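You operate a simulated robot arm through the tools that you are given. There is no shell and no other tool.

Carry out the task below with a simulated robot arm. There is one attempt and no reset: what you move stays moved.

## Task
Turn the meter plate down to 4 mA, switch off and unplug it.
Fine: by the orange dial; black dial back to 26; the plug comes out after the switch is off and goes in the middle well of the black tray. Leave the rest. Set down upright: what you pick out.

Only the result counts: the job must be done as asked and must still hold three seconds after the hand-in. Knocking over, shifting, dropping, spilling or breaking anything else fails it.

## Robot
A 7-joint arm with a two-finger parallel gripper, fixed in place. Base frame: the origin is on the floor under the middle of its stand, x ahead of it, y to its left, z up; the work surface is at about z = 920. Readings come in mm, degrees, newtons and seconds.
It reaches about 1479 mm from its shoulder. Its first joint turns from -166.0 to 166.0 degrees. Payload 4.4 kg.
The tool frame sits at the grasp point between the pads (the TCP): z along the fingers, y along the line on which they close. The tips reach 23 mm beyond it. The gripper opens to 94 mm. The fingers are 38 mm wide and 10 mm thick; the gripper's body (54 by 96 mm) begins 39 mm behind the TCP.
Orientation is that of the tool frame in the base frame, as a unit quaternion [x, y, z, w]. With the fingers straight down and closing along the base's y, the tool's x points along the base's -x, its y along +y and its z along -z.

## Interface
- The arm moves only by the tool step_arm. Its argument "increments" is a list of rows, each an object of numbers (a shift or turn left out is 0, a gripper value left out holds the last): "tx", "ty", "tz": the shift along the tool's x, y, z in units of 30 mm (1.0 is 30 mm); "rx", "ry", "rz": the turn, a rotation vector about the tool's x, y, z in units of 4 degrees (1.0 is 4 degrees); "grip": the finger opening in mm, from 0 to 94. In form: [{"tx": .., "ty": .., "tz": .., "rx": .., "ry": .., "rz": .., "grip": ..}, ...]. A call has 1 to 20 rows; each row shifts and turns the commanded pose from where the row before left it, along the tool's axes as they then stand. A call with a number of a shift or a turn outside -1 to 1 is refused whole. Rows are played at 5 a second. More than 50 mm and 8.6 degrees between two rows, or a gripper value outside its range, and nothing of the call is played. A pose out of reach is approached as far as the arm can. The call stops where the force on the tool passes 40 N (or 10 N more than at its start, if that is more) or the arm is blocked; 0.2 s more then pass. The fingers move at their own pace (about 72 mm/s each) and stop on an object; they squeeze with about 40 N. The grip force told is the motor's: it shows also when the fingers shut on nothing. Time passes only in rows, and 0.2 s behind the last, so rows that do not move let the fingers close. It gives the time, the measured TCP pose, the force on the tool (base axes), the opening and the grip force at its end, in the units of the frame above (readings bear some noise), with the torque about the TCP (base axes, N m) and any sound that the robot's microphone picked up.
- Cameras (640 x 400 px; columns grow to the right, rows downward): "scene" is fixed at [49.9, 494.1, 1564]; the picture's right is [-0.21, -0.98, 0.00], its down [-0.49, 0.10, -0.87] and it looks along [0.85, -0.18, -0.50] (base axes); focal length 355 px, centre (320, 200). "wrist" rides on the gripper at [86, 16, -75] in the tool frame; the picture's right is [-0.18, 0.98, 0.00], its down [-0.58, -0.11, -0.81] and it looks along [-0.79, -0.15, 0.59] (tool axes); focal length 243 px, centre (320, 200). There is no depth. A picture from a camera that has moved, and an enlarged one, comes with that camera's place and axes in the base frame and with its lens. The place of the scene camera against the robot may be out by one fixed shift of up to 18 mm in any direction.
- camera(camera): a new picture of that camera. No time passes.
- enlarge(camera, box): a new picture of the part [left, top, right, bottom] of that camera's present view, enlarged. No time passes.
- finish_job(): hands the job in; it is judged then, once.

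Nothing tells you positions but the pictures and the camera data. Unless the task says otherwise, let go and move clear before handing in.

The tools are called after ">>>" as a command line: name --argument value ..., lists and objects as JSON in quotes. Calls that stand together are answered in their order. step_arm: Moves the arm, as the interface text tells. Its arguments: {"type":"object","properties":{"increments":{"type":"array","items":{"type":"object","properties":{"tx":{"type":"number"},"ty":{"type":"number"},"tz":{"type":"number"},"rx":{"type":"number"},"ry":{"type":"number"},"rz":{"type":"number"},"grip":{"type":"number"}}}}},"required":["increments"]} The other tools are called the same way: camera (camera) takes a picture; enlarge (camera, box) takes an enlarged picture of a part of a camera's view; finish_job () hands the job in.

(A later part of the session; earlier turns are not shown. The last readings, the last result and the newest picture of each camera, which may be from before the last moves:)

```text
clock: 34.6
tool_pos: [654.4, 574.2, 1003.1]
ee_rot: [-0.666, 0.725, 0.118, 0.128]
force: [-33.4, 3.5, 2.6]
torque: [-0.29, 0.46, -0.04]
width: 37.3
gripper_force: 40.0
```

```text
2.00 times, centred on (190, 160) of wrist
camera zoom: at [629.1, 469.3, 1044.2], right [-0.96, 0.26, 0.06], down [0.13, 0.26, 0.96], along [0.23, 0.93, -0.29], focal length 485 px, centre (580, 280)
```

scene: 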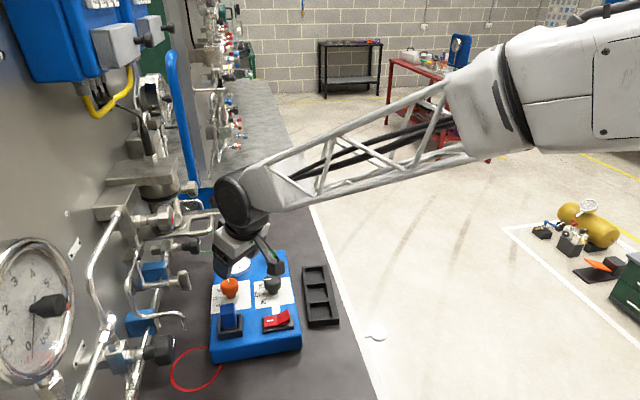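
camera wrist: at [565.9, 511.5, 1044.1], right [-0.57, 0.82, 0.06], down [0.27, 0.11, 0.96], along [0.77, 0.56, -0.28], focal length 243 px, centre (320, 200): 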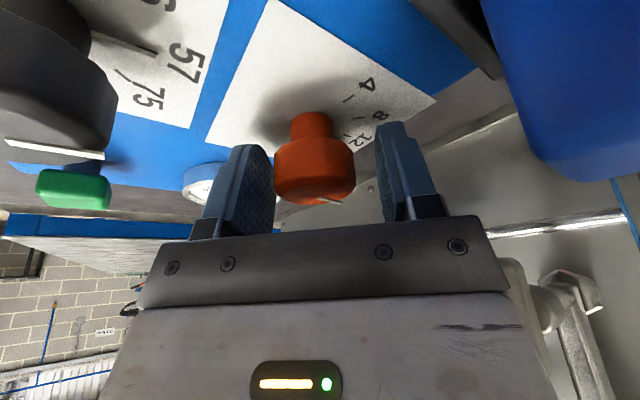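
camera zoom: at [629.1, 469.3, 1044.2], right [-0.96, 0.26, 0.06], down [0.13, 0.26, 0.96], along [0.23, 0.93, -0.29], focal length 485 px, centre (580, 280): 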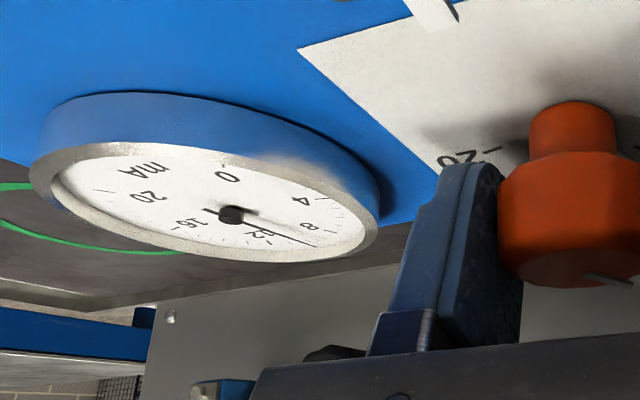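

The gauge is near 9. I'll unload the side force and continue 20° more.

>>> step_arm --increments '[{"ty": 0.06}, {}, {"rx": -0.342, "rz": -0.9397}, {"rx": -0.342, "rz": -0.9397}, {"rx": -0.342, "rz": -0.9397}, {"rx": -0.342, "rz": -0.9397}, {"rx": -0.342, "rz": -0.9397}, {}]'

>>> camera --camera "wrist"

>>> enlarge --camera "wrist" --box '[0, 30, 200, 190]'

```text
clock: 36.4
tool_pos: [654.4, 574.2, 1004.1]
ee_rot: [0.782, -0.599, -0.138, -0.106]
force: [17.8, -7.7, -1.0]
torque: [-0.04, -0.14, 0.02]
width: 36.9
gripper_force: 39.7
```

```text
taken
camera wrist: at [666.2, 466.4, 1044.4], right [-0.99, -0.09, 0.06], down [0.04, 0.29, 0.96], along [-0.1, 0.95, -0.28], focal length 243 px, centre (320, 200)
```

wrist: 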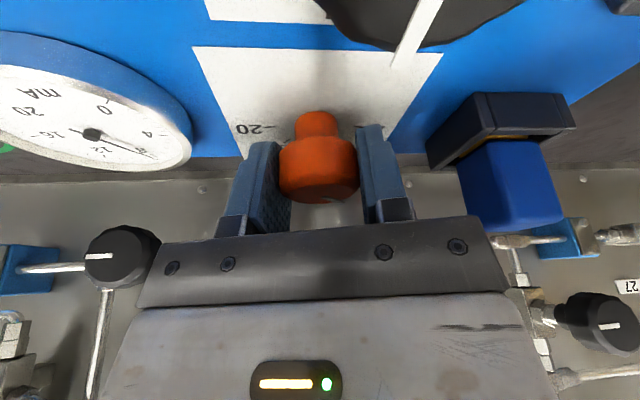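

```text
2.50 times, centred on (100, 110) of wrist
camera zoom: at [666.2, 466.4, 1044.4], right [-0.99, -0.09, 0.06], down [0.04, 0.29, 0.96], along [-0.1, 0.95, -0.28], focal length 606 px, centre (870, 425)
```

zoom: 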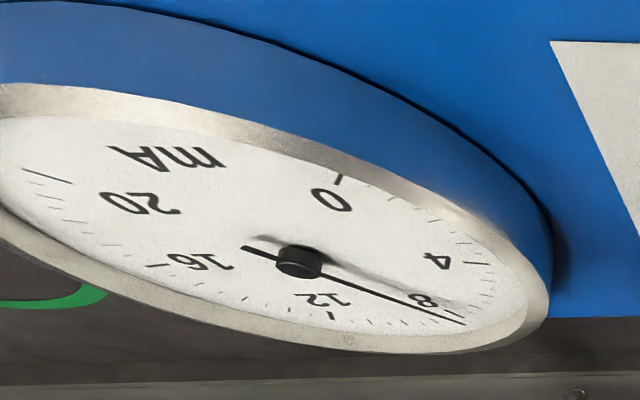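

The gauge now reads about 8. I'll release, check the pointer against the scale, and swing back for a third stroke.

>>> step_arm --increments '[{"grip": 45, "ty": -0.02}, {"grip": 56}, {}, {"rx": 0.342, "rz": 0.9397}, {"rx": 0.342, "rz": 0.9397}, {"rx": 0.342, "rz": 0.9397}, {"rx": 0.342, "rz": 0.9397}, {"rx": 0.342, "rz": 0.9397}, {"rx": 0.342, "rz": 0.9397}, {"rx": 0.342, "rz": 0.9397}, {"rx": 0.342, "rz": 0.9397}, {"rx": 0.342, "rz": 0.9397}, {"rx": 0.342, "rz": 0.9397}, {"rx": 0.342, "rz": 0.9397}, {"rx": 0.342, "rz": 0.9397}, {"rx": 0.342, "rz": 0.9397}, {"rx": 0.342, "rz": 0.9397}, {"rx": 0.342, "rz": 0.9397}, {}]'

>>> camera --camera "wrist"

>>> enlarge --camera "wrist" --box '[170, 60, 450, 230]'

```text
clock: 40.4
tool_pos: [655.1, 573.6, 1003.3]
ee_rot: [-0.377, 0.91, 0.066, 0.16]
force: [-0.1, 0.2, -0.1]
torque: [0.01, 0.02, 0.03]
width: 55.7
gripper_force: 0.1
```

```text
taken
camera wrist: at [567.1, 510.0, 1044.2], right [-0.57, 0.82, 0.06], down [0.27, 0.11, 0.96], along [0.77, 0.56, -0.28], focal length 243 px, centre (320, 200)
```

wrist: 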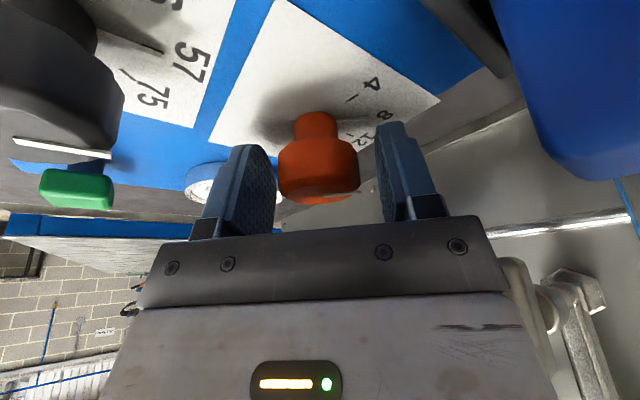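

```text
2.29 times, centred on (310, 145) of wrist
camera zoom: at [567.1, 510.0, 1044.2], right [-0.57, 0.82, 0.06], down [0.27, 0.11, 0.96], along [0.77, 0.56, -0.28], focal length 555 px, centre (343, 326)
```

zoom: 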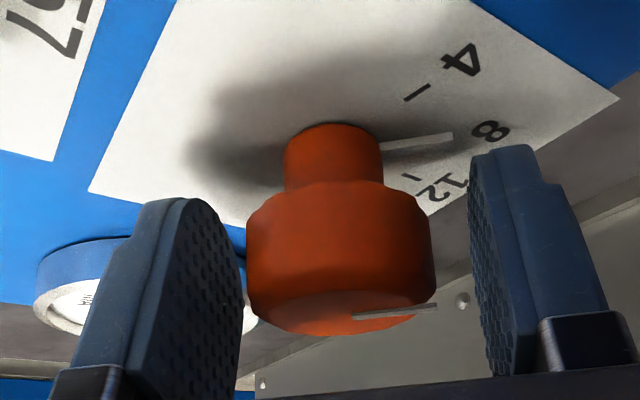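

The base pointer sits at the 8 mark and the gauge also reads 8, so they agree. I'll regrip for the last ~45°.

>>> step_arm --increments '[{"grip": 44}, {"grip": 30}, {"grip": 30}, {"grip": 30}]'

>>> enlarge --camera "wrist" --box '[170, 60, 450, 230]'

```text
clock: 41.4
tool_pos: [655.0, 574.2, 1003.2]
ee_rot: [-0.376, 0.91, 0.066, 0.161]
force: [5.3, -5.5, -0.1]
torque: [-0.07, -0.06, 0.01]
width: 37.4
gripper_force: 39.9
```

```text
2.29 times, centred on (310, 145) of wrist
camera zoom: at [567.4, 509.7, 1044.2], right [-0.57, 0.82, 0.06], down [0.27, 0.11, 0.96], along [0.77, 0.56, -0.28], focal length 555 px, centre (343, 326)
```

zoom: 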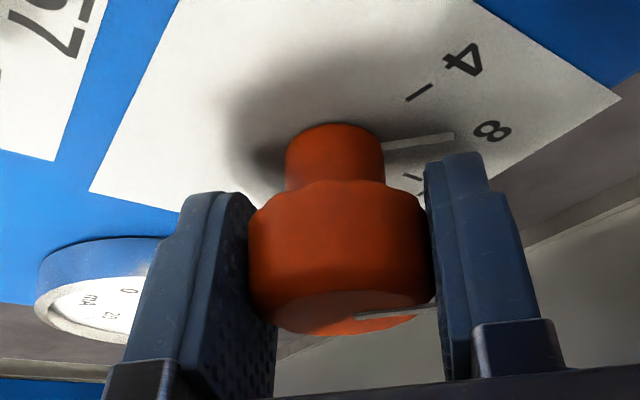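

>>> step_arm --increments '[{"rx": -0.342, "rz": -0.9397}, {"rx": -0.342, "rz": -0.9397}, {"rx": -0.342, "rz": -0.9397}, {"rx": -0.342, "rz": -0.9397}, {"rx": -0.342, "rz": -0.9397}, {}]'

>>> enlarge --camera "wrist" --box '[110, 80, 450, 240]'

```text
clock: 42.8
tool_pos: [655.1, 573.2, 1003.6]
ee_rot: [-0.529, 0.83, 0.093, 0.147]
force: [6.9, -7.0, 0.8]
torque: [0.06, -0.22, 0.04]
width: 37.4
gripper_force: 40.2
```

```text
1.88 times, centred on (280, 160) of wrist
camera zoom: at [594.6, 483.8, 1044.2], right [-0.82, 0.57, 0.06], down [0.21, 0.2, 0.96], along [0.53, 0.8, -0.28], focal length 457 px, centre (395, 275)
```

zoom: 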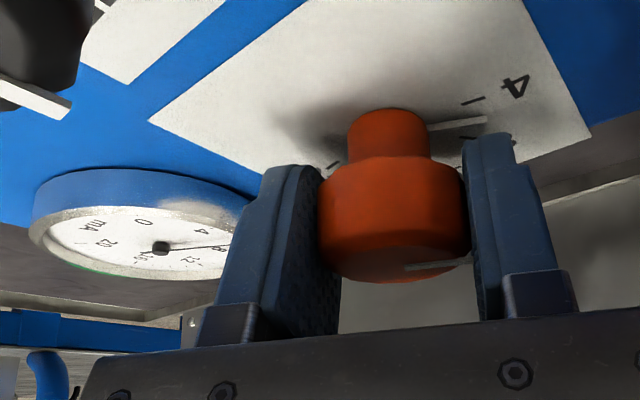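

The gauge needle is just below 8 and the base pointer is moving toward 4. I'll keep turning in smaller amounts.

>>> step_arm --increments '[{"rx": -0.342, "rz": -0.9397}, {"rx": -0.342, "rz": -0.9397}, {"rx": -0.342, "rz": -0.9397}, {"rx": -0.342, "rz": -0.9397}, {"rx": -0.342, "rz": -0.9397}, {}]'

>>> enlarge --camera "wrist" --box '[30, 60, 450, 240]'

>>> enlarge --camera "wrist" --box '[40, 100, 240, 200]'

```text
clock: 44.2
tool_pos: [654.8, 573.2, 1002.7]
ee_rot: [-0.666, 0.725, 0.117, 0.128]
force: [-0.6, -1.5, 1.4]
torque: [-0.15, 0.07, 0.04]
width: 37.2
gripper_force: 39.8
```

```text
1.52 times, centred on (240, 150) of wrist
camera zoom: at [628.9, 468.9, 1044.3], right [-0.96, 0.26, 0.06], down [0.13, 0.26, 0.96], along [0.23, 0.93, -0.29], focal length 370 px, centre (442, 276)
```

zoom: 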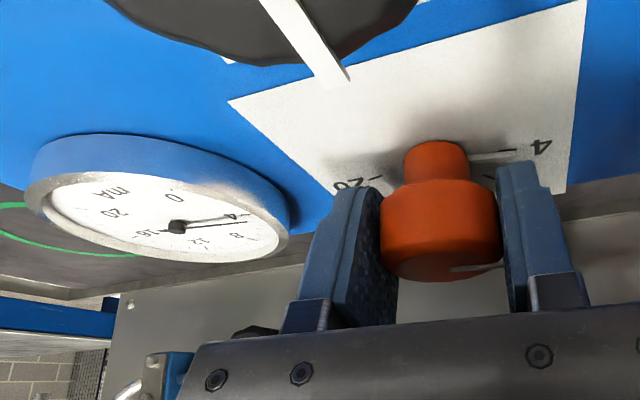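

```text
3.20 times, centred on (140, 150) of wrist
camera zoom: at [628.9, 468.9, 1044.3], right [-0.96, 0.26, 0.06], down [0.13, 0.26, 0.96], along [0.23, 0.93, -0.29], focal length 776 px, centre (896, 360)
```

zoom: 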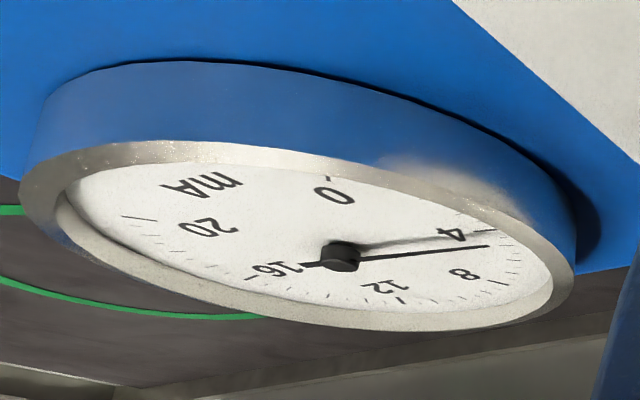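

The gauge reads about 4.5–4.7, so I'll turn 5° more and look closely.

>>> step_arm --increments '[{"rx": -0.342, "rz": -0.9397}, {"rx": -0.0855, "rz": -0.235}, {}, {}]'

>>> enlarge --camera "wrist" --box '[20, 90, 220, 190]'

>>> enlarge --camera "wrist" --box '[230, 70, 430, 230]'

```text
clock: 45.2
tool_pos: [654.6, 573.7, 1003.5]
ee_rot: [-0.696, 0.696, 0.123, 0.123]
force: [-4.3, 3.9, 0.5]
torque: [0.36, 0.14, -0.2]
width: 37.0
gripper_force: 40.5
```

```text
3.20 times, centred on (120, 140) of wrist
camera zoom: at [638.0, 467.6, 1044.5], right [-0.98, 0.17, 0.06], down [0.11, 0.27, 0.96], along [0.15, 0.95, -0.28], focal length 776 px, centre (960, 392)
```

zoom: 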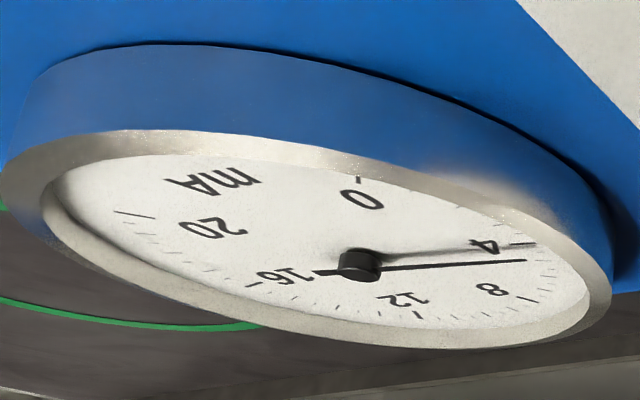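

```text
2.50 times, centred on (330, 150) of wrist
camera zoom: at [638.0, 467.6, 1044.5], right [-0.98, 0.17, 0.06], down [0.11, 0.27, 0.96], along [0.15, 0.95, -0.28], focal length 606 px, centre (295, 325)
```

zoom: 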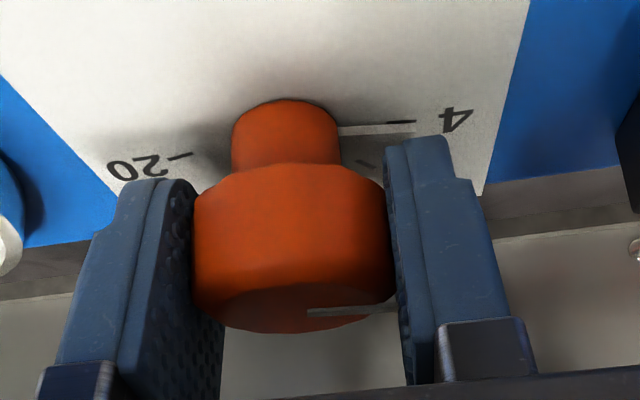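

Torque about z has risen to –0.2 N·m, which may be an end stop at 4. I'll nudge 1.5° more and compare.

>>> step_arm --increments '[{"rx": -0.128, "rz": -0.352}, {}, {}]'

>>> enlarge --camera "wrist" --box '[20, 90, 220, 190]'

>>> enlarge --camera "wrist" --box '[230, 70, 430, 230]'

```text
clock: 46.0
tool_pos: [654.3, 574.1, 1004.3]
ee_rot: [0.705, -0.688, -0.123, -0.121]
force: [-3.9, 2.6, 4.3]
torque: [0.03, 0.02, -0.19]
width: 37.3
gripper_force: 40.0
```

```text
3.20 times, centred on (120, 140) of wrist
camera zoom: at [640.8, 467.0, 1044.5], right [-0.99, 0.15, 0.06], down [0.1, 0.27, 0.96], along [0.12, 0.95, -0.28], focal length 776 px, centre (960, 392)
```

zoom: 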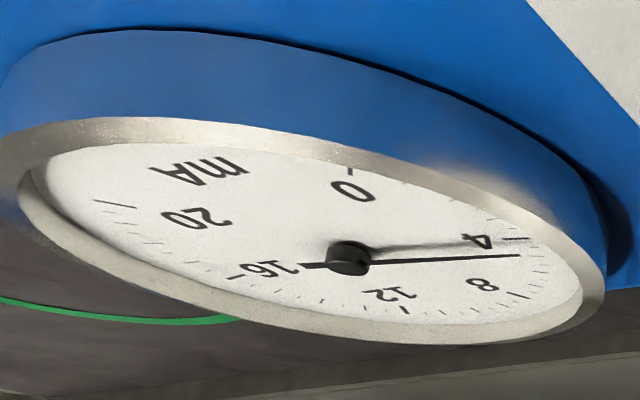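

```text
2.50 times, centred on (330, 150) of wrist
camera zoom: at [640.8, 467.0, 1044.5], right [-0.99, 0.15, 0.06], down [0.1, 0.27, 0.96], along [0.12, 0.95, -0.28], focal length 606 px, centre (295, 325)
```

zoom: 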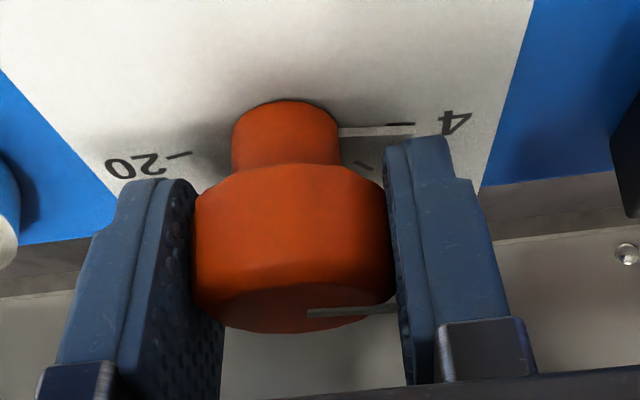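

The torque stays at –0.19 N·m, which looks like an end stop. I'll release, retreat along the tool axis, and read the gauge from the scene camera.

>>> step_arm --increments '[{"grip": 45}, {"grip": 58}, {}, {"tz": -0.8}, {"tz": -1}, {"tz": -1}, {"tz": -1}, {"tz": -1}, {"tz": -1}, {}]'

>>> enlarge --camera "scene" --box '[205, 245, 305, 308]'

>>> camera --camera "wrist"

```text
clock: 48.2
tool_pos: [655.7, 514.6, 1166.5]
ee_rot: [0.705, -0.687, -0.125, -0.12]
force: [-0.3, 0.7, 0.1]
torque: [-0.01, -0.01, 0.0]
width: 57.9
gripper_force: 0.2
```

```text
6.35 times, centred on (255, 276) of scene
camera zoom: at [49.9, 494.1, 1564.0], right [-0.21, -0.98, 0.0], down [-0.49, 0.1, -0.87], along [0.85, -0.18, -0.5], focal length 2255 px, centre (733, -286)
```

zoom: 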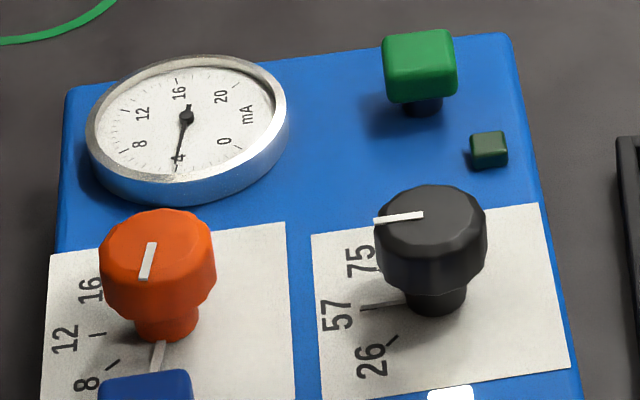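

```text
taken
camera wrist: at [642.3, 407.7, 1207.9], right [-0.99, 0.15, 0.06], down [0.1, 0.27, 0.96], along [0.12, 0.95, -0.28], focal length 243 px, centre (320, 200)
```

wrist: 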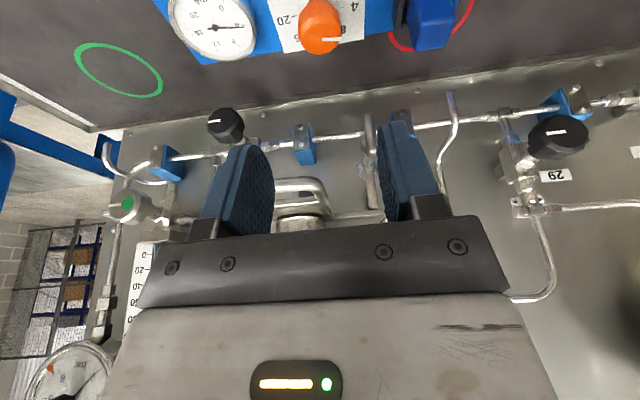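

>>> enlarge --camera "scene" --box '[215, 248, 255, 280]'

>>> enlarge --camera "wrist" --box '[160, 0, 380, 70]'

>>> enlarge --camera "scene" --box '[255, 268, 305, 305]'

```text
12.50 times, centred on (235, 264) of scene
camera zoom: at [49.9, 494.1, 1564.0], right [-0.21, -0.98, 0.0], down [-0.49, 0.1, -0.87], along [0.85, -0.18, -0.5], focal length 4440 px, centre (1382, -600)
```

zoom: 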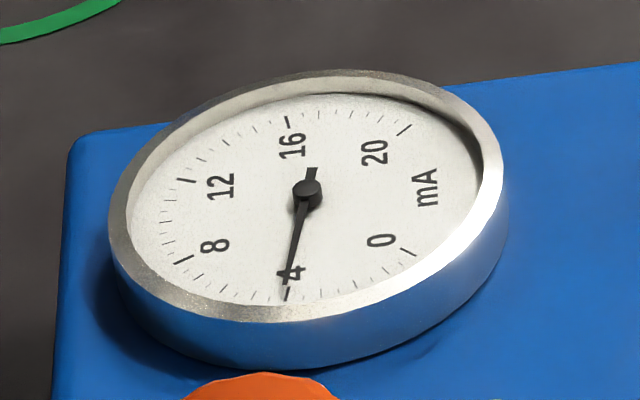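

```text
2.91 times, centred on (270, 35) of wrist
camera zoom: at [642.3, 407.7, 1207.9], right [-0.99, 0.15, 0.06], down [0.1, 0.27, 0.96], along [0.12, 0.95, -0.28], focal length 706 px, centre (466, 680)
```

zoom: 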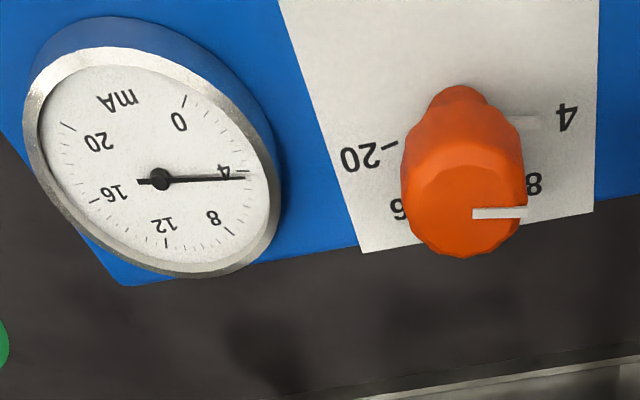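

```text
10.81 times, centred on (280, 286) of scene
camera zoom: at [49.9, 494.1, 1564.0], right [-0.21, -0.98, 0.0], down [-0.49, 0.1, -0.87], along [0.85, -0.18, -0.5], focal length 3840 px, centre (752, -735)
```

zoom: 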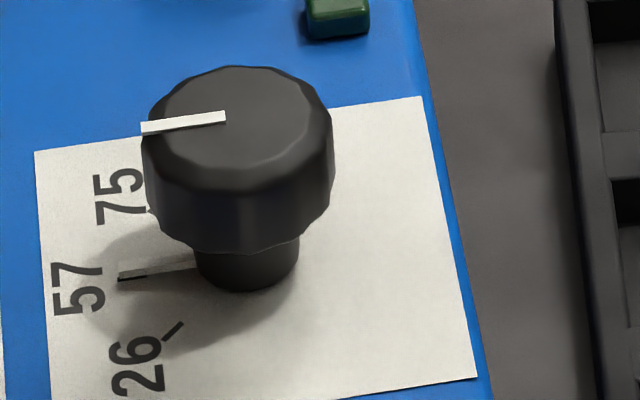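

The gauge sits exactly on 4 mA. Next is the black dial at (647, 480), which is far enough from the pipework for a vertical approach. I'll un-lean, yaw to –45° and position above it.

>>> step_arm --increments '[{"tx": 1}, {"ry": 1}, {"ry": 1}, {"ry": 1}, {"ry": 1}, {"ry": 1}, {"rz": 1}, {"rz": 1}, {"rz": 1}, {"rz": 1}, {"rz": 1}, {"rz": 1}, {"rz": 1}, {"rz": 1}, {"rz": 1}, {"rz": 1}, {"rz": 1}, {"rz": 0.62}, {}]'

>>> camera --camera "wrist"

```text
clock: 52.2
tool_pos: [657.6, 485.1, 1156.8]
ee_rot: [-0.382, 0.924, 0.0, 0.0]
force: [-0.6, 0.5, 0.3]
torque: [-0.05, -0.01, 0.03]
width: 58.1
gripper_force: 0.0
```

```text
taken
camera wrist: at [583.9, 436.5, 1231.6], right [-0.57, 0.82, 0.0], down [0.49, 0.33, 0.81], along [0.67, 0.46, -0.59], focal length 243 px, centre (320, 200)
```

wrist: 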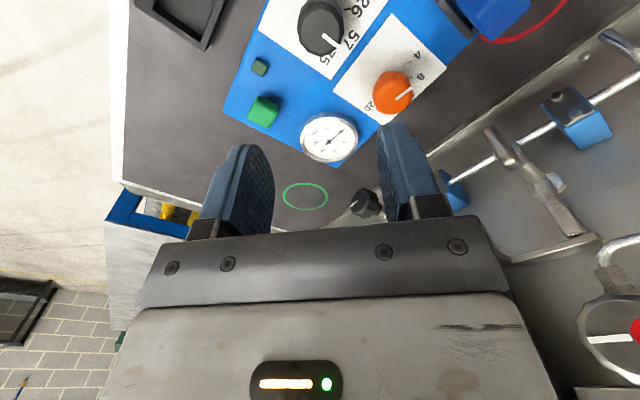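

The black knob shows where predicted. I'll move above it and descend partway.

>>> step_arm --increments '[{"tx": 0.37, "ty": 0.13, "tz": 0.5}, {"tz": 1}, {"tz": 1}, {"tz": 1}, {}]'

>>> camera --camera "wrist"

>>> enlarge --camera "scene" --box '[180, 180, 340, 340]'

```text
clock: 53.4
tool_pos: [646.4, 481.0, 1052.2]
ee_rot: [-0.383, 0.924, 0.001, 0.0]
force: [-0.2, 0.5, -0.2]
torque: [-0.02, 0.03, 0.02]
width: 57.8
gripper_force: 0.0
```

```text
taken
camera wrist: at [573.2, 431.2, 1126.5], right [-0.57, 0.82, 0.0], down [0.49, 0.33, 0.81], along [0.67, 0.46, -0.59], focal length 243 px, centre (320, 200)
```

wrist: 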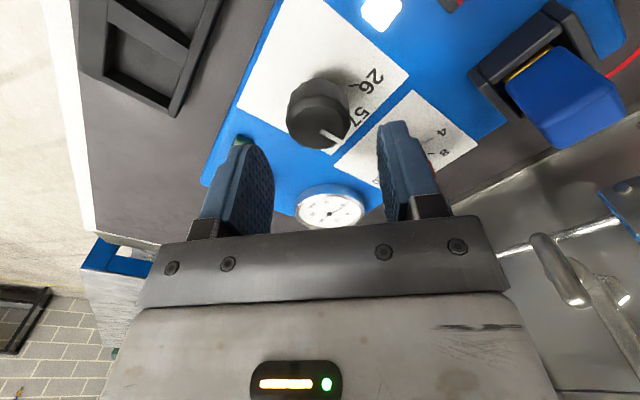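

```text
2.50 times, centred on (260, 260) of scene
camera zoom: at [49.9, 494.1, 1564.0], right [-0.21, -0.98, 0.0], down [-0.49, 0.1, -0.87], along [0.85, -0.18, -0.5], focal length 888 px, centre (470, 50)
```

zoom: 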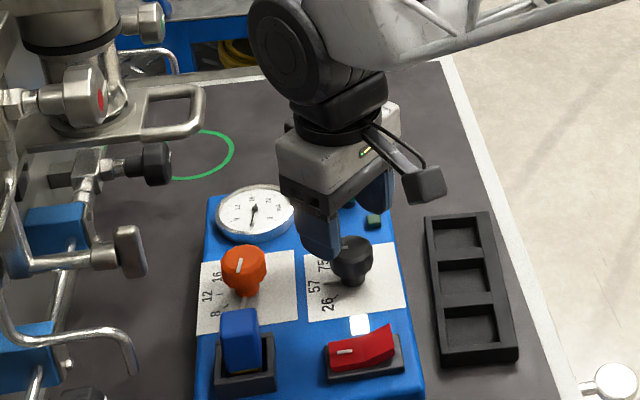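

>>> step_arm --increments '[{"tz": 0.8}, {"tz": 0.86}, {}]'

>>> camera --camera "wrist"

```text
clock: 54.2
tool_pos: [646.2, 480.7, 1001.7]
ee_rot: [-0.382, 0.924, -0.001, 0.0]
force: [-0.1, -0.6, 0.7]
torque: [0.0, -0.03, -0.03]
width: 57.9
gripper_force: 0.1
```

```text
taken
camera wrist: at [573.6, 431.3, 1076.7], right [-0.57, 0.82, 0.0], down [0.49, 0.33, 0.81], along [0.67, 0.46, -0.59], focal length 243 px, centre (320, 200)
```

wrist: 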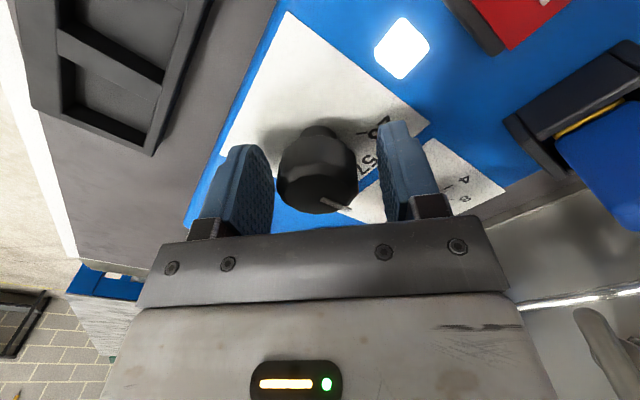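

>>> step_arm --increments '[{"grip": 46}, {"grip": 38}, {"grip": 30}, {"grip": 30}, {}]'

>>> enlarge --camera "wrist" --box '[220, 80, 460, 240]'

```text
clock: 55.4
tool_pos: [648.0, 481.2, 1001.9]
ee_rot: [-0.383, 0.924, 0.001, 0.0]
force: [16.0, -7.8, 0.6]
torque: [-0.33, 0.4, 0.04]
width: 37.3
gripper_force: 39.9
```

```text
2.50 times, centred on (340, 160) of wrist
camera zoom: at [574.2, 430.7, 1076.8], right [-0.56, 0.83, 0.0], down [0.49, 0.33, 0.81], along [0.67, 0.46, -0.59], focal length 606 px, centre (270, 300)
```

zoom: 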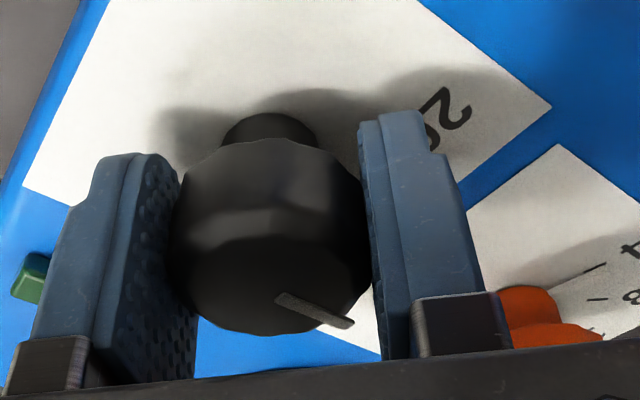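

Gripped at 37.3 mm. I'll relieve the small side load, then turn 20° counter-clockwise.

>>> step_arm --increments '[{"ty": -0.03}, {}, {"rz": -1}, {"rz": -1}, {"rz": -1}, {"rz": -1}, {"rz": -1}, {}]'

>>> camera --camera "wrist"

>>> enlarge --camera "scene" --box '[205, 245, 305, 308]'

```text
clock: 57.2
tool_pos: [646.8, 480.1, 1001.6]
ee_rot: [-0.538, 0.843, 0.001, 0.001]
force: [13.4, -10.0, 3.1]
torque: [-0.01, -0.17, 0.03]
width: 37.3
gripper_force: 39.8
```

```text
taken
camera wrist: at [595.7, 408.7, 1076.8], right [-0.81, 0.58, 0.0], down [0.34, 0.48, 0.81], along [0.47, 0.66, -0.59], focal length 243 px, centre (320, 200)
```

wrist: 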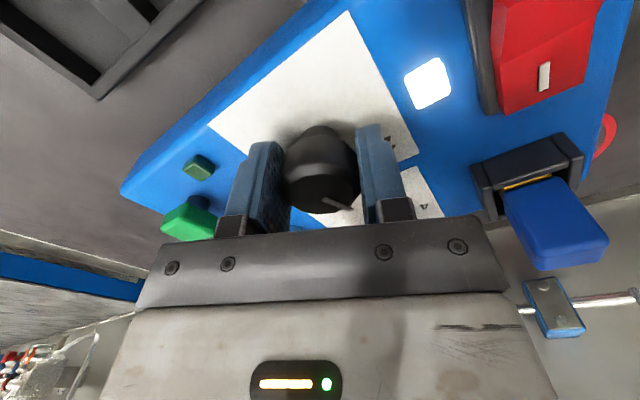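

```text
6.35 times, centred on (255, 276) of scene
camera zoom: at [49.9, 494.1, 1564.0], right [-0.21, -0.98, 0.0], down [-0.49, 0.1, -0.87], along [0.85, -0.18, -0.5], focal length 2255 px, centre (733, -286)
```

zoom: 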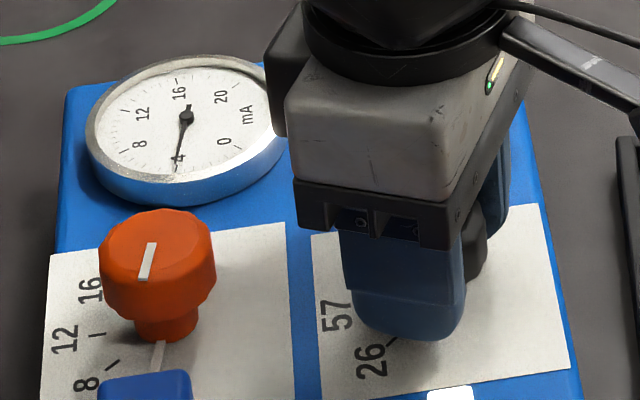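

The gauge stays at 4. I'll continue 16° and check the pointer against the 26 tick.

>>> step_arm --increments '[{"ty": -0.03}, {"rz": -1}, {"rz": -1}, {"rz": -1}, {"rz": -1}, {}]'

>>> enlarge --camera "wrist" --box '[220, 60, 460, 240]'

>>> enlarge --camera "scene" --box '[245, 265, 305, 308]'

```text
clock: 58.6
tool_pos: [648.4, 480.0, 1002.6]
ee_rot: [-0.65, 0.76, 0.0, -0.001]
force: [-12.4, 11.1, 4.1]
torque: [0.29, 0.15, 0.01]
width: 37.0
gripper_force: 39.7
```

```text
2.22 times, centred on (340, 150) of wrist
camera zoom: at [617.6, 397.4, 1076.8], right [-0.94, 0.33, 0.0], down [0.2, 0.56, 0.81], along [0.27, 0.76, -0.59], focal length 539 px, centre (276, 311)
```

zoom: 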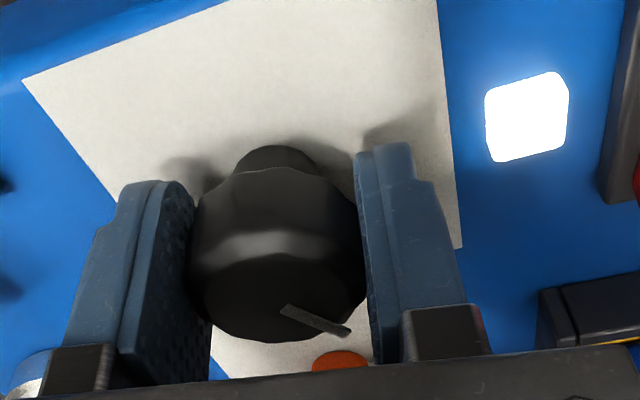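

```text
9.30 times, centred on (275, 286) of scene
camera zoom: at [49.9, 494.1, 1564.0], right [-0.21, -0.98, 0.0], down [-0.49, 0.1, -0.87], along [0.85, -0.18, -0.5], focal length 3304 px, centre (739, -605)
```

zoom: 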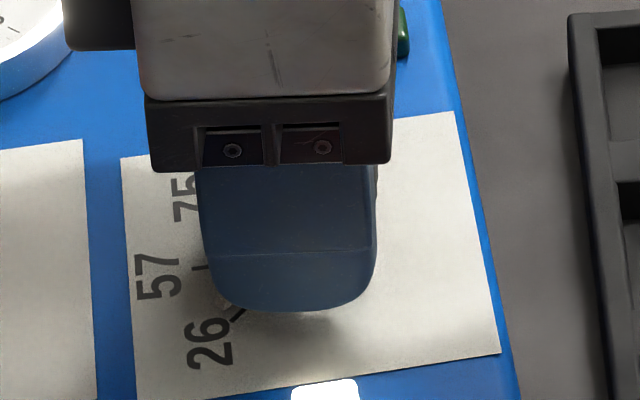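

The pointer is at about 126° and the 26 tick is at 135°, so I'll turn another 9°.

>>> step_arm --increments '[{"ty": 0.02}, {"rz": -1}, {"rz": -1}, {"rz": -0.25}, {}, {}]'

>>> enlarge --camera "wrist" --box '[220, 60, 460, 240]'

```text
clock: 60.0
tool_pos: [647.3, 479.5, 1001.9]
ee_rot: [0.708, -0.706, 0.0, 0.0]
force: [7.5, 10.2, -0.2]
torque: [0.41, -0.07, 0.02]
width: 37.2
gripper_force: 40.3
```

```text
2.22 times, centred on (340, 150) of wrist
camera zoom: at [630.8, 393.8, 1076.8], right [-0.98, 0.18, 0.0], down [0.11, 0.58, 0.81], along [0.15, 0.79, -0.59], focal length 539 px, centre (276, 311)
```

zoom: 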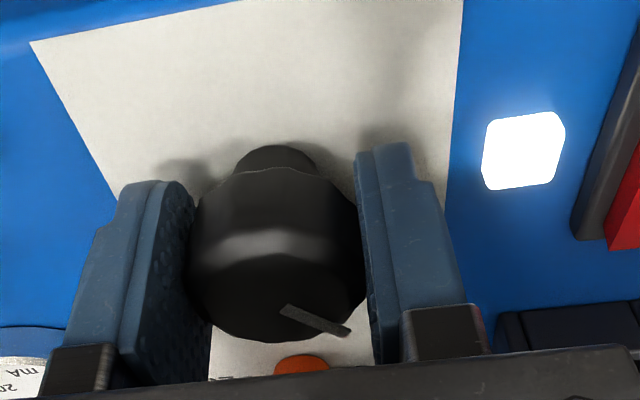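

Now I'll release, lift clear, and verify the black pointer.

>>> step_arm --increments '[{"grip": 45}, {"grip": 58}, {}, {"tz": -0.8}, {"tz": -1}, {"tz": -1}, {"tz": -1}, {"tz": -1}, {"tz": -0.5}, {}]'

>>> enlarge --camera "scene" --box '[245, 265, 305, 308]'

>>> camera --camera "wrist"

>>> enlarge --camera "wrist" --box '[240, 0, 440, 120]'

```text
clock: 62.2
tool_pos: [647.4, 480.0, 1160.3]
ee_rot: [-0.707, 0.707, 0.001, 0.0]
force: [-0.1, 0.7, 0.3]
torque: [0.01, 0.02, 0.0]
width: 58.1
gripper_force: 0.0
```

```text
9.30 times, centred on (275, 286) of scene
camera zoom: at [49.9, 494.1, 1564.0], right [-0.21, -0.98, 0.0], down [-0.49, 0.1, -0.87], along [0.85, -0.18, -0.5], focal length 3304 px, centre (739, -605)
```

zoom: 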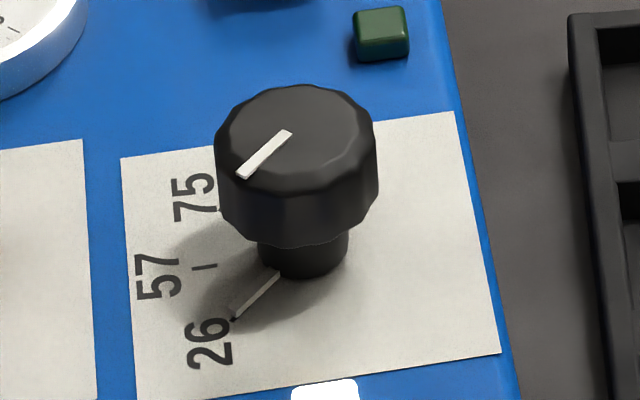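

```text
taken
camera wrist: at [630.4, 394.0, 1235.6], right [-0.98, 0.18, 0.0], down [0.11, 0.58, 0.81], along [0.15, 0.79, -0.59], focal length 243 px, centre (320, 200)
```

wrist: 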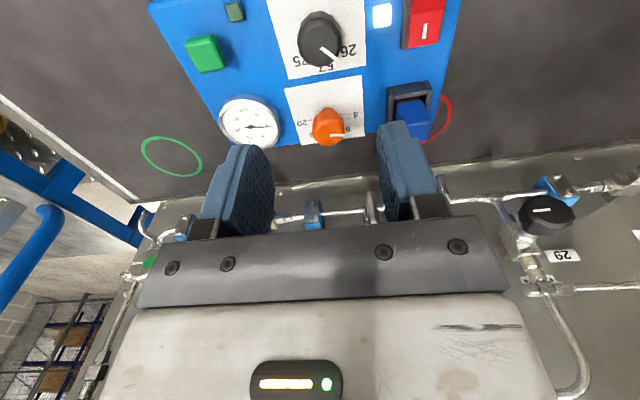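

```text
3.20 times, centred on (340, 60) of wrist
camera zoom: at [630.4, 394.0, 1235.6], right [-0.98, 0.18, 0.0], down [0.11, 0.58, 0.81], along [0.15, 0.79, -0.59], focal length 776 px, centre (256, 648)
```

zoom: 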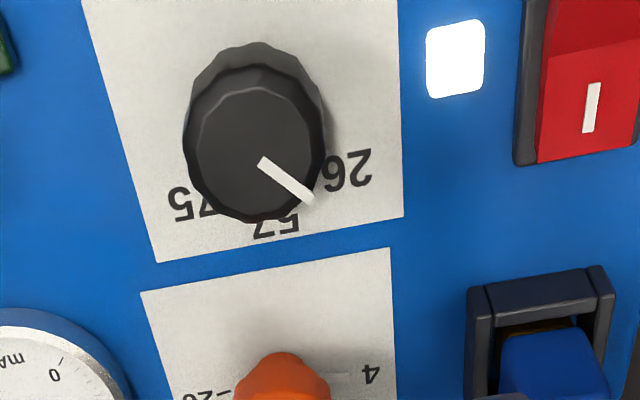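

>>> enlarge --camera "scene" --box '[258, 288, 282, 304]'

>>> enlarge --camera "scene" --box '[215, 248, 255, 280]'

```text
16.00 times, centred on (270, 296) of scene
camera zoom: at [49.9, 494.1, 1564.0], right [-0.21, -0.98, 0.0], down [-0.49, 0.1, -0.87], along [0.85, -0.18, -0.5], focal length 5683 px, centre (1120, -1336)
```

zoom: 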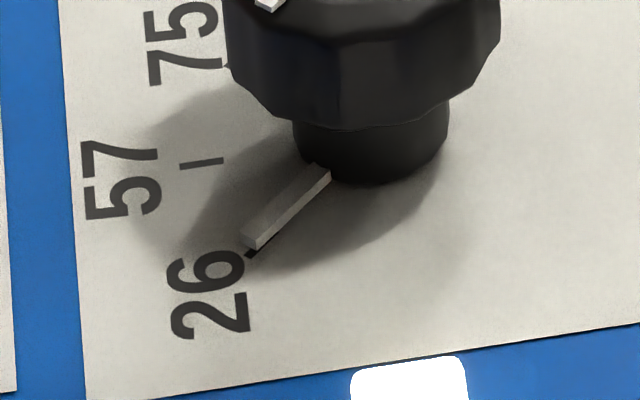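

```text
12.50 times, centred on (235, 264) of scene
camera zoom: at [49.9, 494.1, 1564.0], right [-0.21, -0.98, 0.0], down [-0.49, 0.1, -0.87], along [0.85, -0.18, -0.5], focal length 4440 px, centre (1382, -600)
```

zoom: 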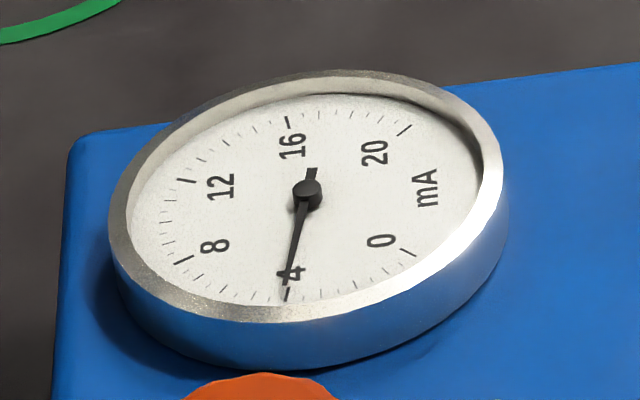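

Black dial is on 26 and the gauge is still on 4 mA. Next is the rocker, whose raised half is on the –y side near (555, 459). I'll close the fingers, turn to yaw 0 and position above the raised end.

>>> step_arm --increments '[{"tx": 0.17, "ty": 0.77, "grip": 0}, {"tx": 0.17, "ty": 0.77}, {"tx": 0.17, "ty": 0.77}, {"tx": 0.17, "ty": 0.77}, {"rz": 1}, {"rz": 1}, {"rz": 1}, {"rz": 1}, {"rz": 1}, {"rz": 1}, {"rz": 1}, {"rz": 1}, {"rz": 1}, {"rz": 1}, {"rz": 1}, {"rz": 1}, {"rz": 1}, {"rz": 1}, {"rz": 1}, {"rz": 1}]'

>>> step_arm --increments '[{"rz": 1}, {"rz": 1}, {"rz": 1}, {"rz": 1}, {"rz": 1}, {"rz": 1}, {"rz": 0.5}, {"tz": 0.8}, {"tz": 0.8}, {}]'

>>> camera --camera "wrist"

>>> enlarge --camera "scene" --box '[190, 220, 350, 370]'

```text
clock: 66.4
tool_pos: [556.4, 458.9, 1161.2]
ee_rot: [-0.225, 0.974, 0.0, 0.001]
force: [0.0, 0.3, -0.1]
torque: [-0.03, -0.04, -0.01]
width: 0.0
gripper_force: 39.9
```

```text
clock: 68.6
tool_pos: [555.1, 460.2, 1111.9]
ee_rot: [-0.001, 1.0, 0.0, 0.0]
force: [-0.1, -0.3, 0.1]
torque: [-0.01, 0.0, 0.02]
width: 0.0
gripper_force: 39.4
```

```text
taken
camera wrist: at [468.0, 476.0, 1187.4], right [0.18, 0.98, 0.0], down [0.58, -0.11, 0.81], along [0.79, -0.15, -0.59], focal length 243 px, centre (320, 200)
```

wrist: 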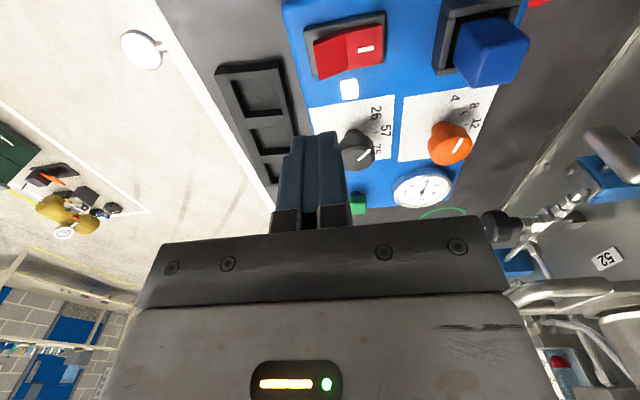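

```text
2.67 times, centred on (270, 295) of scene
camera zoom: at [49.9, 494.1, 1564.0], right [-0.21, -0.98, 0.0], down [-0.49, 0.1, -0.87], along [0.85, -0.18, -0.5], focal length 947 px, centre (453, -53)
```

zoom: 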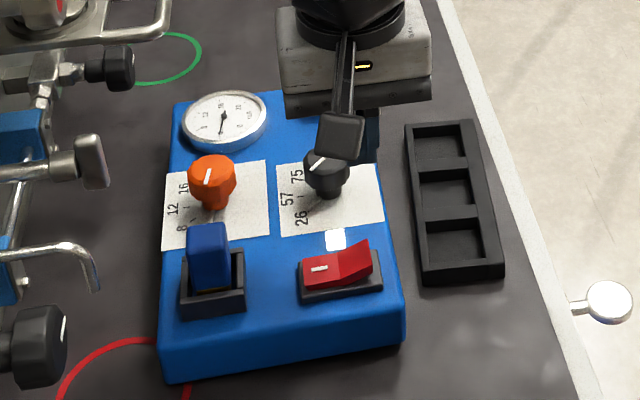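

>>> enlarge --camera "wrist" --box '[280, 0, 540, 110]'

```text
2.46 times, centred on (410, 55) of wrist
camera zoom: at [468.0, 476.0, 1187.4], right [0.18, 0.98, 0.0], down [0.58, -0.11, 0.81], along [0.79, -0.15, -0.59], focal length 597 px, centre (98, 557)
```

zoom: 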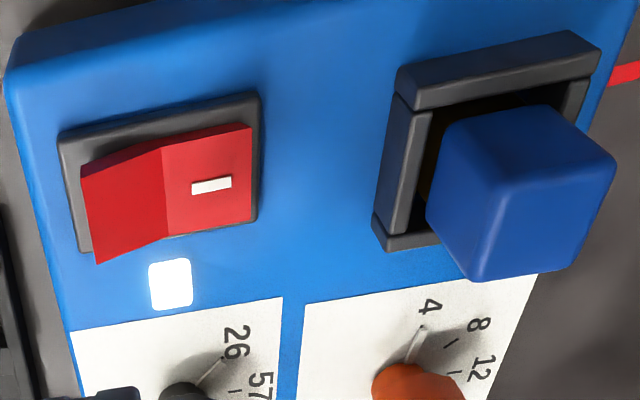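

The rocker is centred at x ≈ 553, with the hinge at y ≈ 481 and the raised edge at y ≈ 458, z ≈ 996. I'll position over the raised half and press down gently.

>>> step_arm --increments '[{"tx": 0.07, "ty": 0.1, "tz": 0.9}, {"tz": 0.9}, {"tz": 0.9}, {"tz": 0.2}, {"tz": 0.1}, {"tz": 0.1}, {}]'

>>> enlarge --camera "scene" --box '[200, 240, 340, 370]'

```text
clock: 70.2
tool_pos: [553.2, 462.4, 1020.4]
ee_rot: [0.0, 1.0, 0.0, 0.0]
force: [0.1, -0.6, -0.1]
torque: [-0.01, 0.01, 0.0]
width: 0.3
gripper_force: 40.0
```

```text
3.08 times, centred on (270, 305) of scene
camera zoom: at [49.9, 494.1, 1564.0], right [-0.21, -0.98, 0.0], down [-0.49, 0.1, -0.87], along [0.85, -0.18, -0.5], focal length 1093 px, centre (474, -123)
```

zoom: 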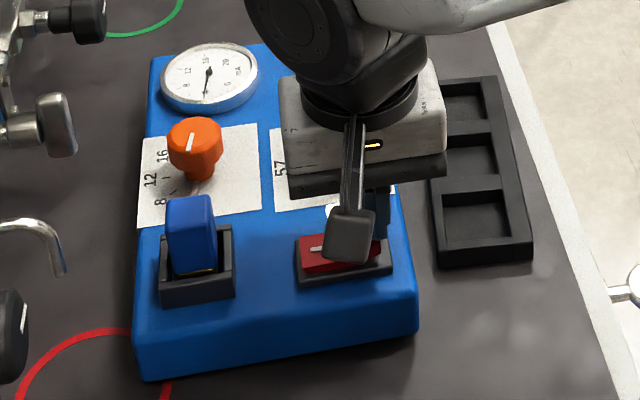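

Not in contact yet. I'll press down in small steps.

>>> step_arm --increments '[{"tz": 0.08}, {"tz": 0.08}, {"tz": 0.08}, {"tz": 0.08}, {}]'

>>> camera --camera "wrist"

```text
clock: 71.4
tool_pos: [552.6, 463.2, 1011.9]
ee_rot: [0.0, 1.0, 0.0, 0.001]
force: [0.4, 0.1, 0.1]
torque: [0.01, 0.02, -0.02]
width: 0.1
gripper_force: 40.1
```

```text
taken
camera wrist: at [465.7, 478.9, 1085.2], right [0.18, 0.98, 0.0], down [0.58, -0.11, 0.81], along [0.79, -0.15, -0.59], focal length 243 px, centre (320, 200)
```

wrist: 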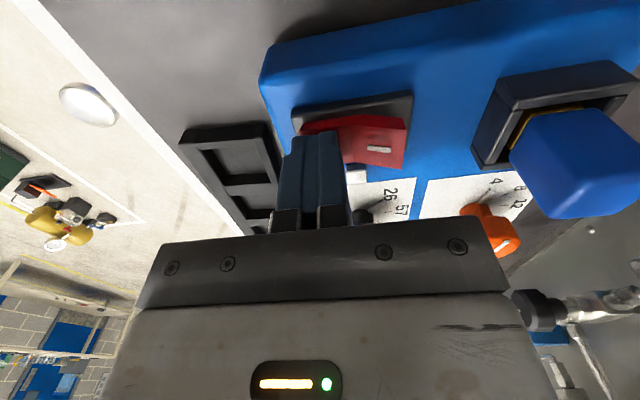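

>>> enlarge --camera "wrist" --box '[240, 80, 460, 230]'

>>> step_arm --increments '[{"tz": 0.06}, {"tz": 0.06}, {"tz": 0.06}, {"tz": 0.06}, {}]'

>>> enlarge --camera "wrist" --box '[240, 80, 460, 230]'

```text
2.67 times, centred on (350, 155) of wrist
camera zoom: at [465.7, 478.9, 1085.2], right [0.18, 0.98, 0.0], down [0.58, -0.11, 0.81], along [0.79, -0.15, -0.59], focal length 647 px, centre (240, 320)
```

zoom: 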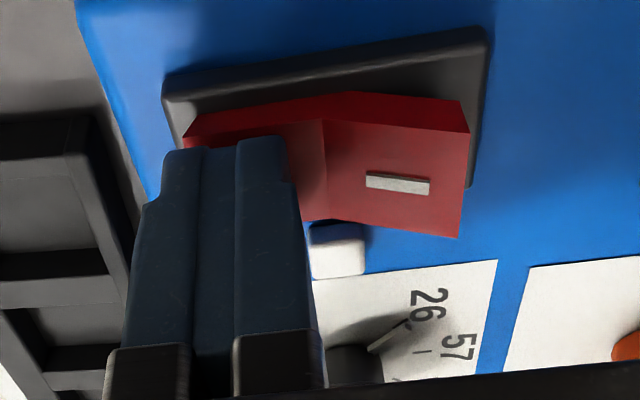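

```text
clock: 72.3
tool_pos: [553.2, 462.3, 1008.4]
ee_rot: [-0.001, 1.0, 0.0, 0.001]
force: [0.6, 0.5, 2.7]
torque: [0.1, 0.0, -0.04]
width: 0.0
gripper_force: 40.0
stopped in row 4: the force on the tool passed its limit at 46 N (the readings are from after the stop); the commanded pose is now the measured one
```

```text
2.67 times, centred on (350, 155) of wrist
camera zoom: at [466.0, 479.1, 1082.3], right [0.18, 0.98, 0.0], down [0.58, -0.11, 0.81], along [0.79, -0.15, -0.59], focal length 647 px, centre (240, 320)
```

zoom: 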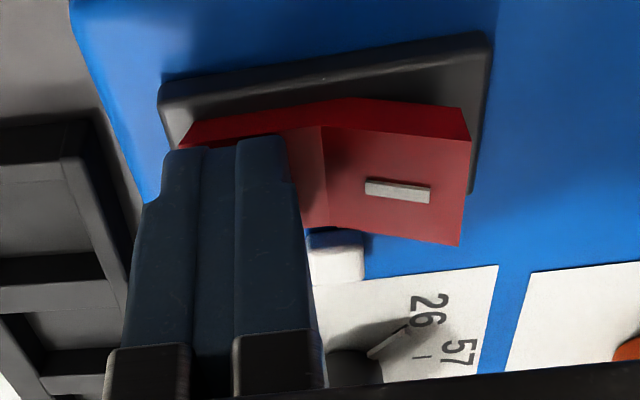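

The force limit was reached and the "I" half now looks raised. I'll lift off and check.

>>> step_arm --increments '[{"tz": -0.5}, {"tz": -1}, {"tz": -1}, {"tz": -1}, {}]'

>>> camera --camera "wrist"

>>> enlarge --camera "wrist" --box '[280, 0, 540, 110]'

>>> enlarge --camera "scene" --box '[190, 240, 350, 370]'

```text
clock: 73.5
tool_pos: [552.8, 462.4, 1112.7]
ee_rot: [0.0, 1.0, 0.001, 0.001]
force: [-0.1, -0.4, -0.4]
torque: [0.01, 0.0, -0.01]
width: 0.2
gripper_force: 40.5
```

```text
taken
camera wrist: at [465.6, 479.1, 1187.4], right [0.18, 0.98, 0.0], down [0.58, -0.11, 0.81], along [0.79, -0.15, -0.59], focal length 243 px, centre (320, 200)
```

wrist: 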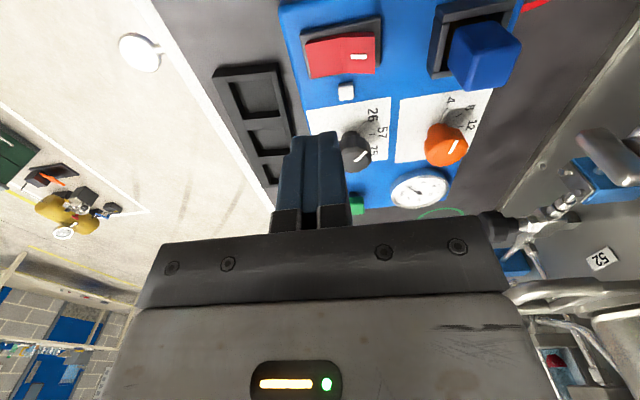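

```text
2.46 times, centred on (410, 55) of wrist
camera zoom: at [465.6, 479.1, 1187.4], right [0.18, 0.98, 0.0], down [0.58, -0.11, 0.81], along [0.79, -0.15, -0.59], focal length 597 px, centre (98, 557)
```

zoom: 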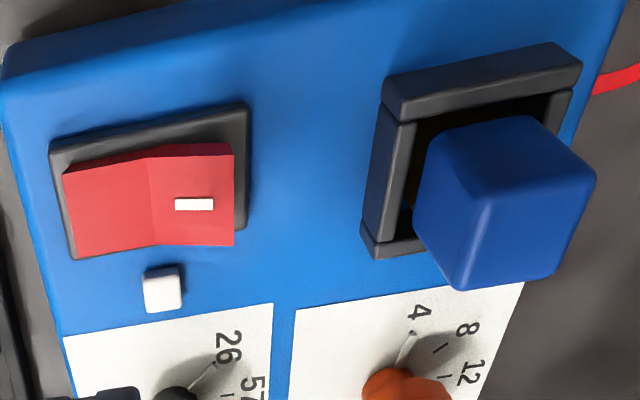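

```text
3.08 times, centred on (270, 305) of scene
camera zoom: at [49.9, 494.1, 1564.0], right [-0.21, -0.98, 0.0], down [-0.49, 0.1, -0.87], along [0.85, -0.18, -0.5], focal length 1093 px, centre (474, -123)
```

zoom: 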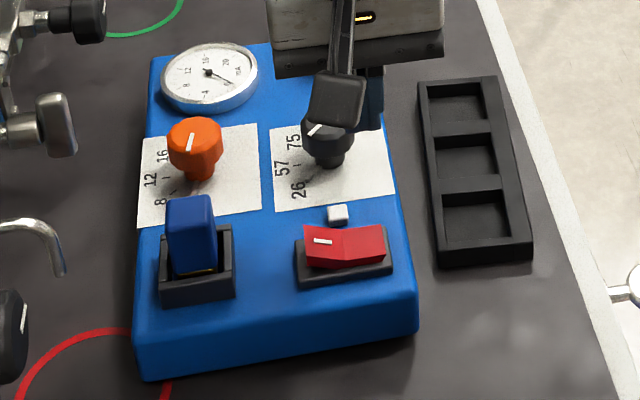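

The switch is off: lamp dark, gauge at 0, "I" side raised. The plug's top is about x 548–576, y 563–588, z ≈ 1024. I'll rise, yaw to –90°, open the fingers and lean toward –y for a safe approach near the pipework.

>>> step_arm --increments '[{"tz": -0.8}, {"tz": -0.8}, {"tz": -0.7}, {"rz": -1, "grip": 60}, {"rz": -1}, {"rz": -1}, {"rz": -1}, {"rz": -1}, {"rz": -1}, {"rz": -1}, {"rz": -1}, {"rz": -1}, {"rz": -1}, {"rz": -1}, {"rz": -1}, {"rz": -1}, {"rz": -1}, {"rz": -1}, {"rz": -1}, {"rz": -1}]'

>>> step_arm --increments '[{"rz": -1}, {"rz": -1}, {"rz": -1}, {"rz": -1}, {"rz": -1}, {"rz": -0.5}, {"ry": -1}, {"ry": -1}, {"ry": -1}, {"ry": -1}, {"ry": -1}, {}]'

>>> camera --camera "wrist"

```text
clock: 77.7
tool_pos: [553.4, 461.6, 1181.3]
ee_rot: [-0.56, 0.828, 0.0, 0.001]
force: [0.0, 0.7, -0.1]
torque: [-0.05, 0.02, -0.03]
width: 59.9
gripper_force: 0.1
```

```text
clock: 80.3
tool_pos: [552.2, 463.0, 1180.8]
ee_rot: [0.697, -0.696, -0.123, -0.124]
force: [0.6, 0.4, -0.2]
torque: [0.03, 0.02, 0.01]
width: 59.8
gripper_force: 0.0
```

```text
taken
camera wrist: at [535.6, 356.1, 1221.8], right [-0.98, 0.17, 0.06], down [0.11, 0.27, 0.96], along [0.15, 0.95, -0.28], focal length 243 px, centre (320, 200)
```

wrist: 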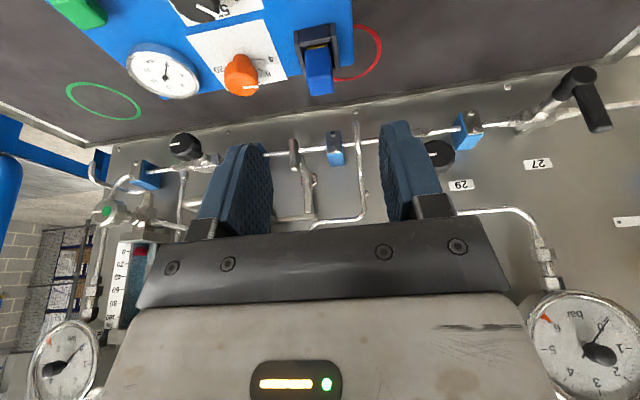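

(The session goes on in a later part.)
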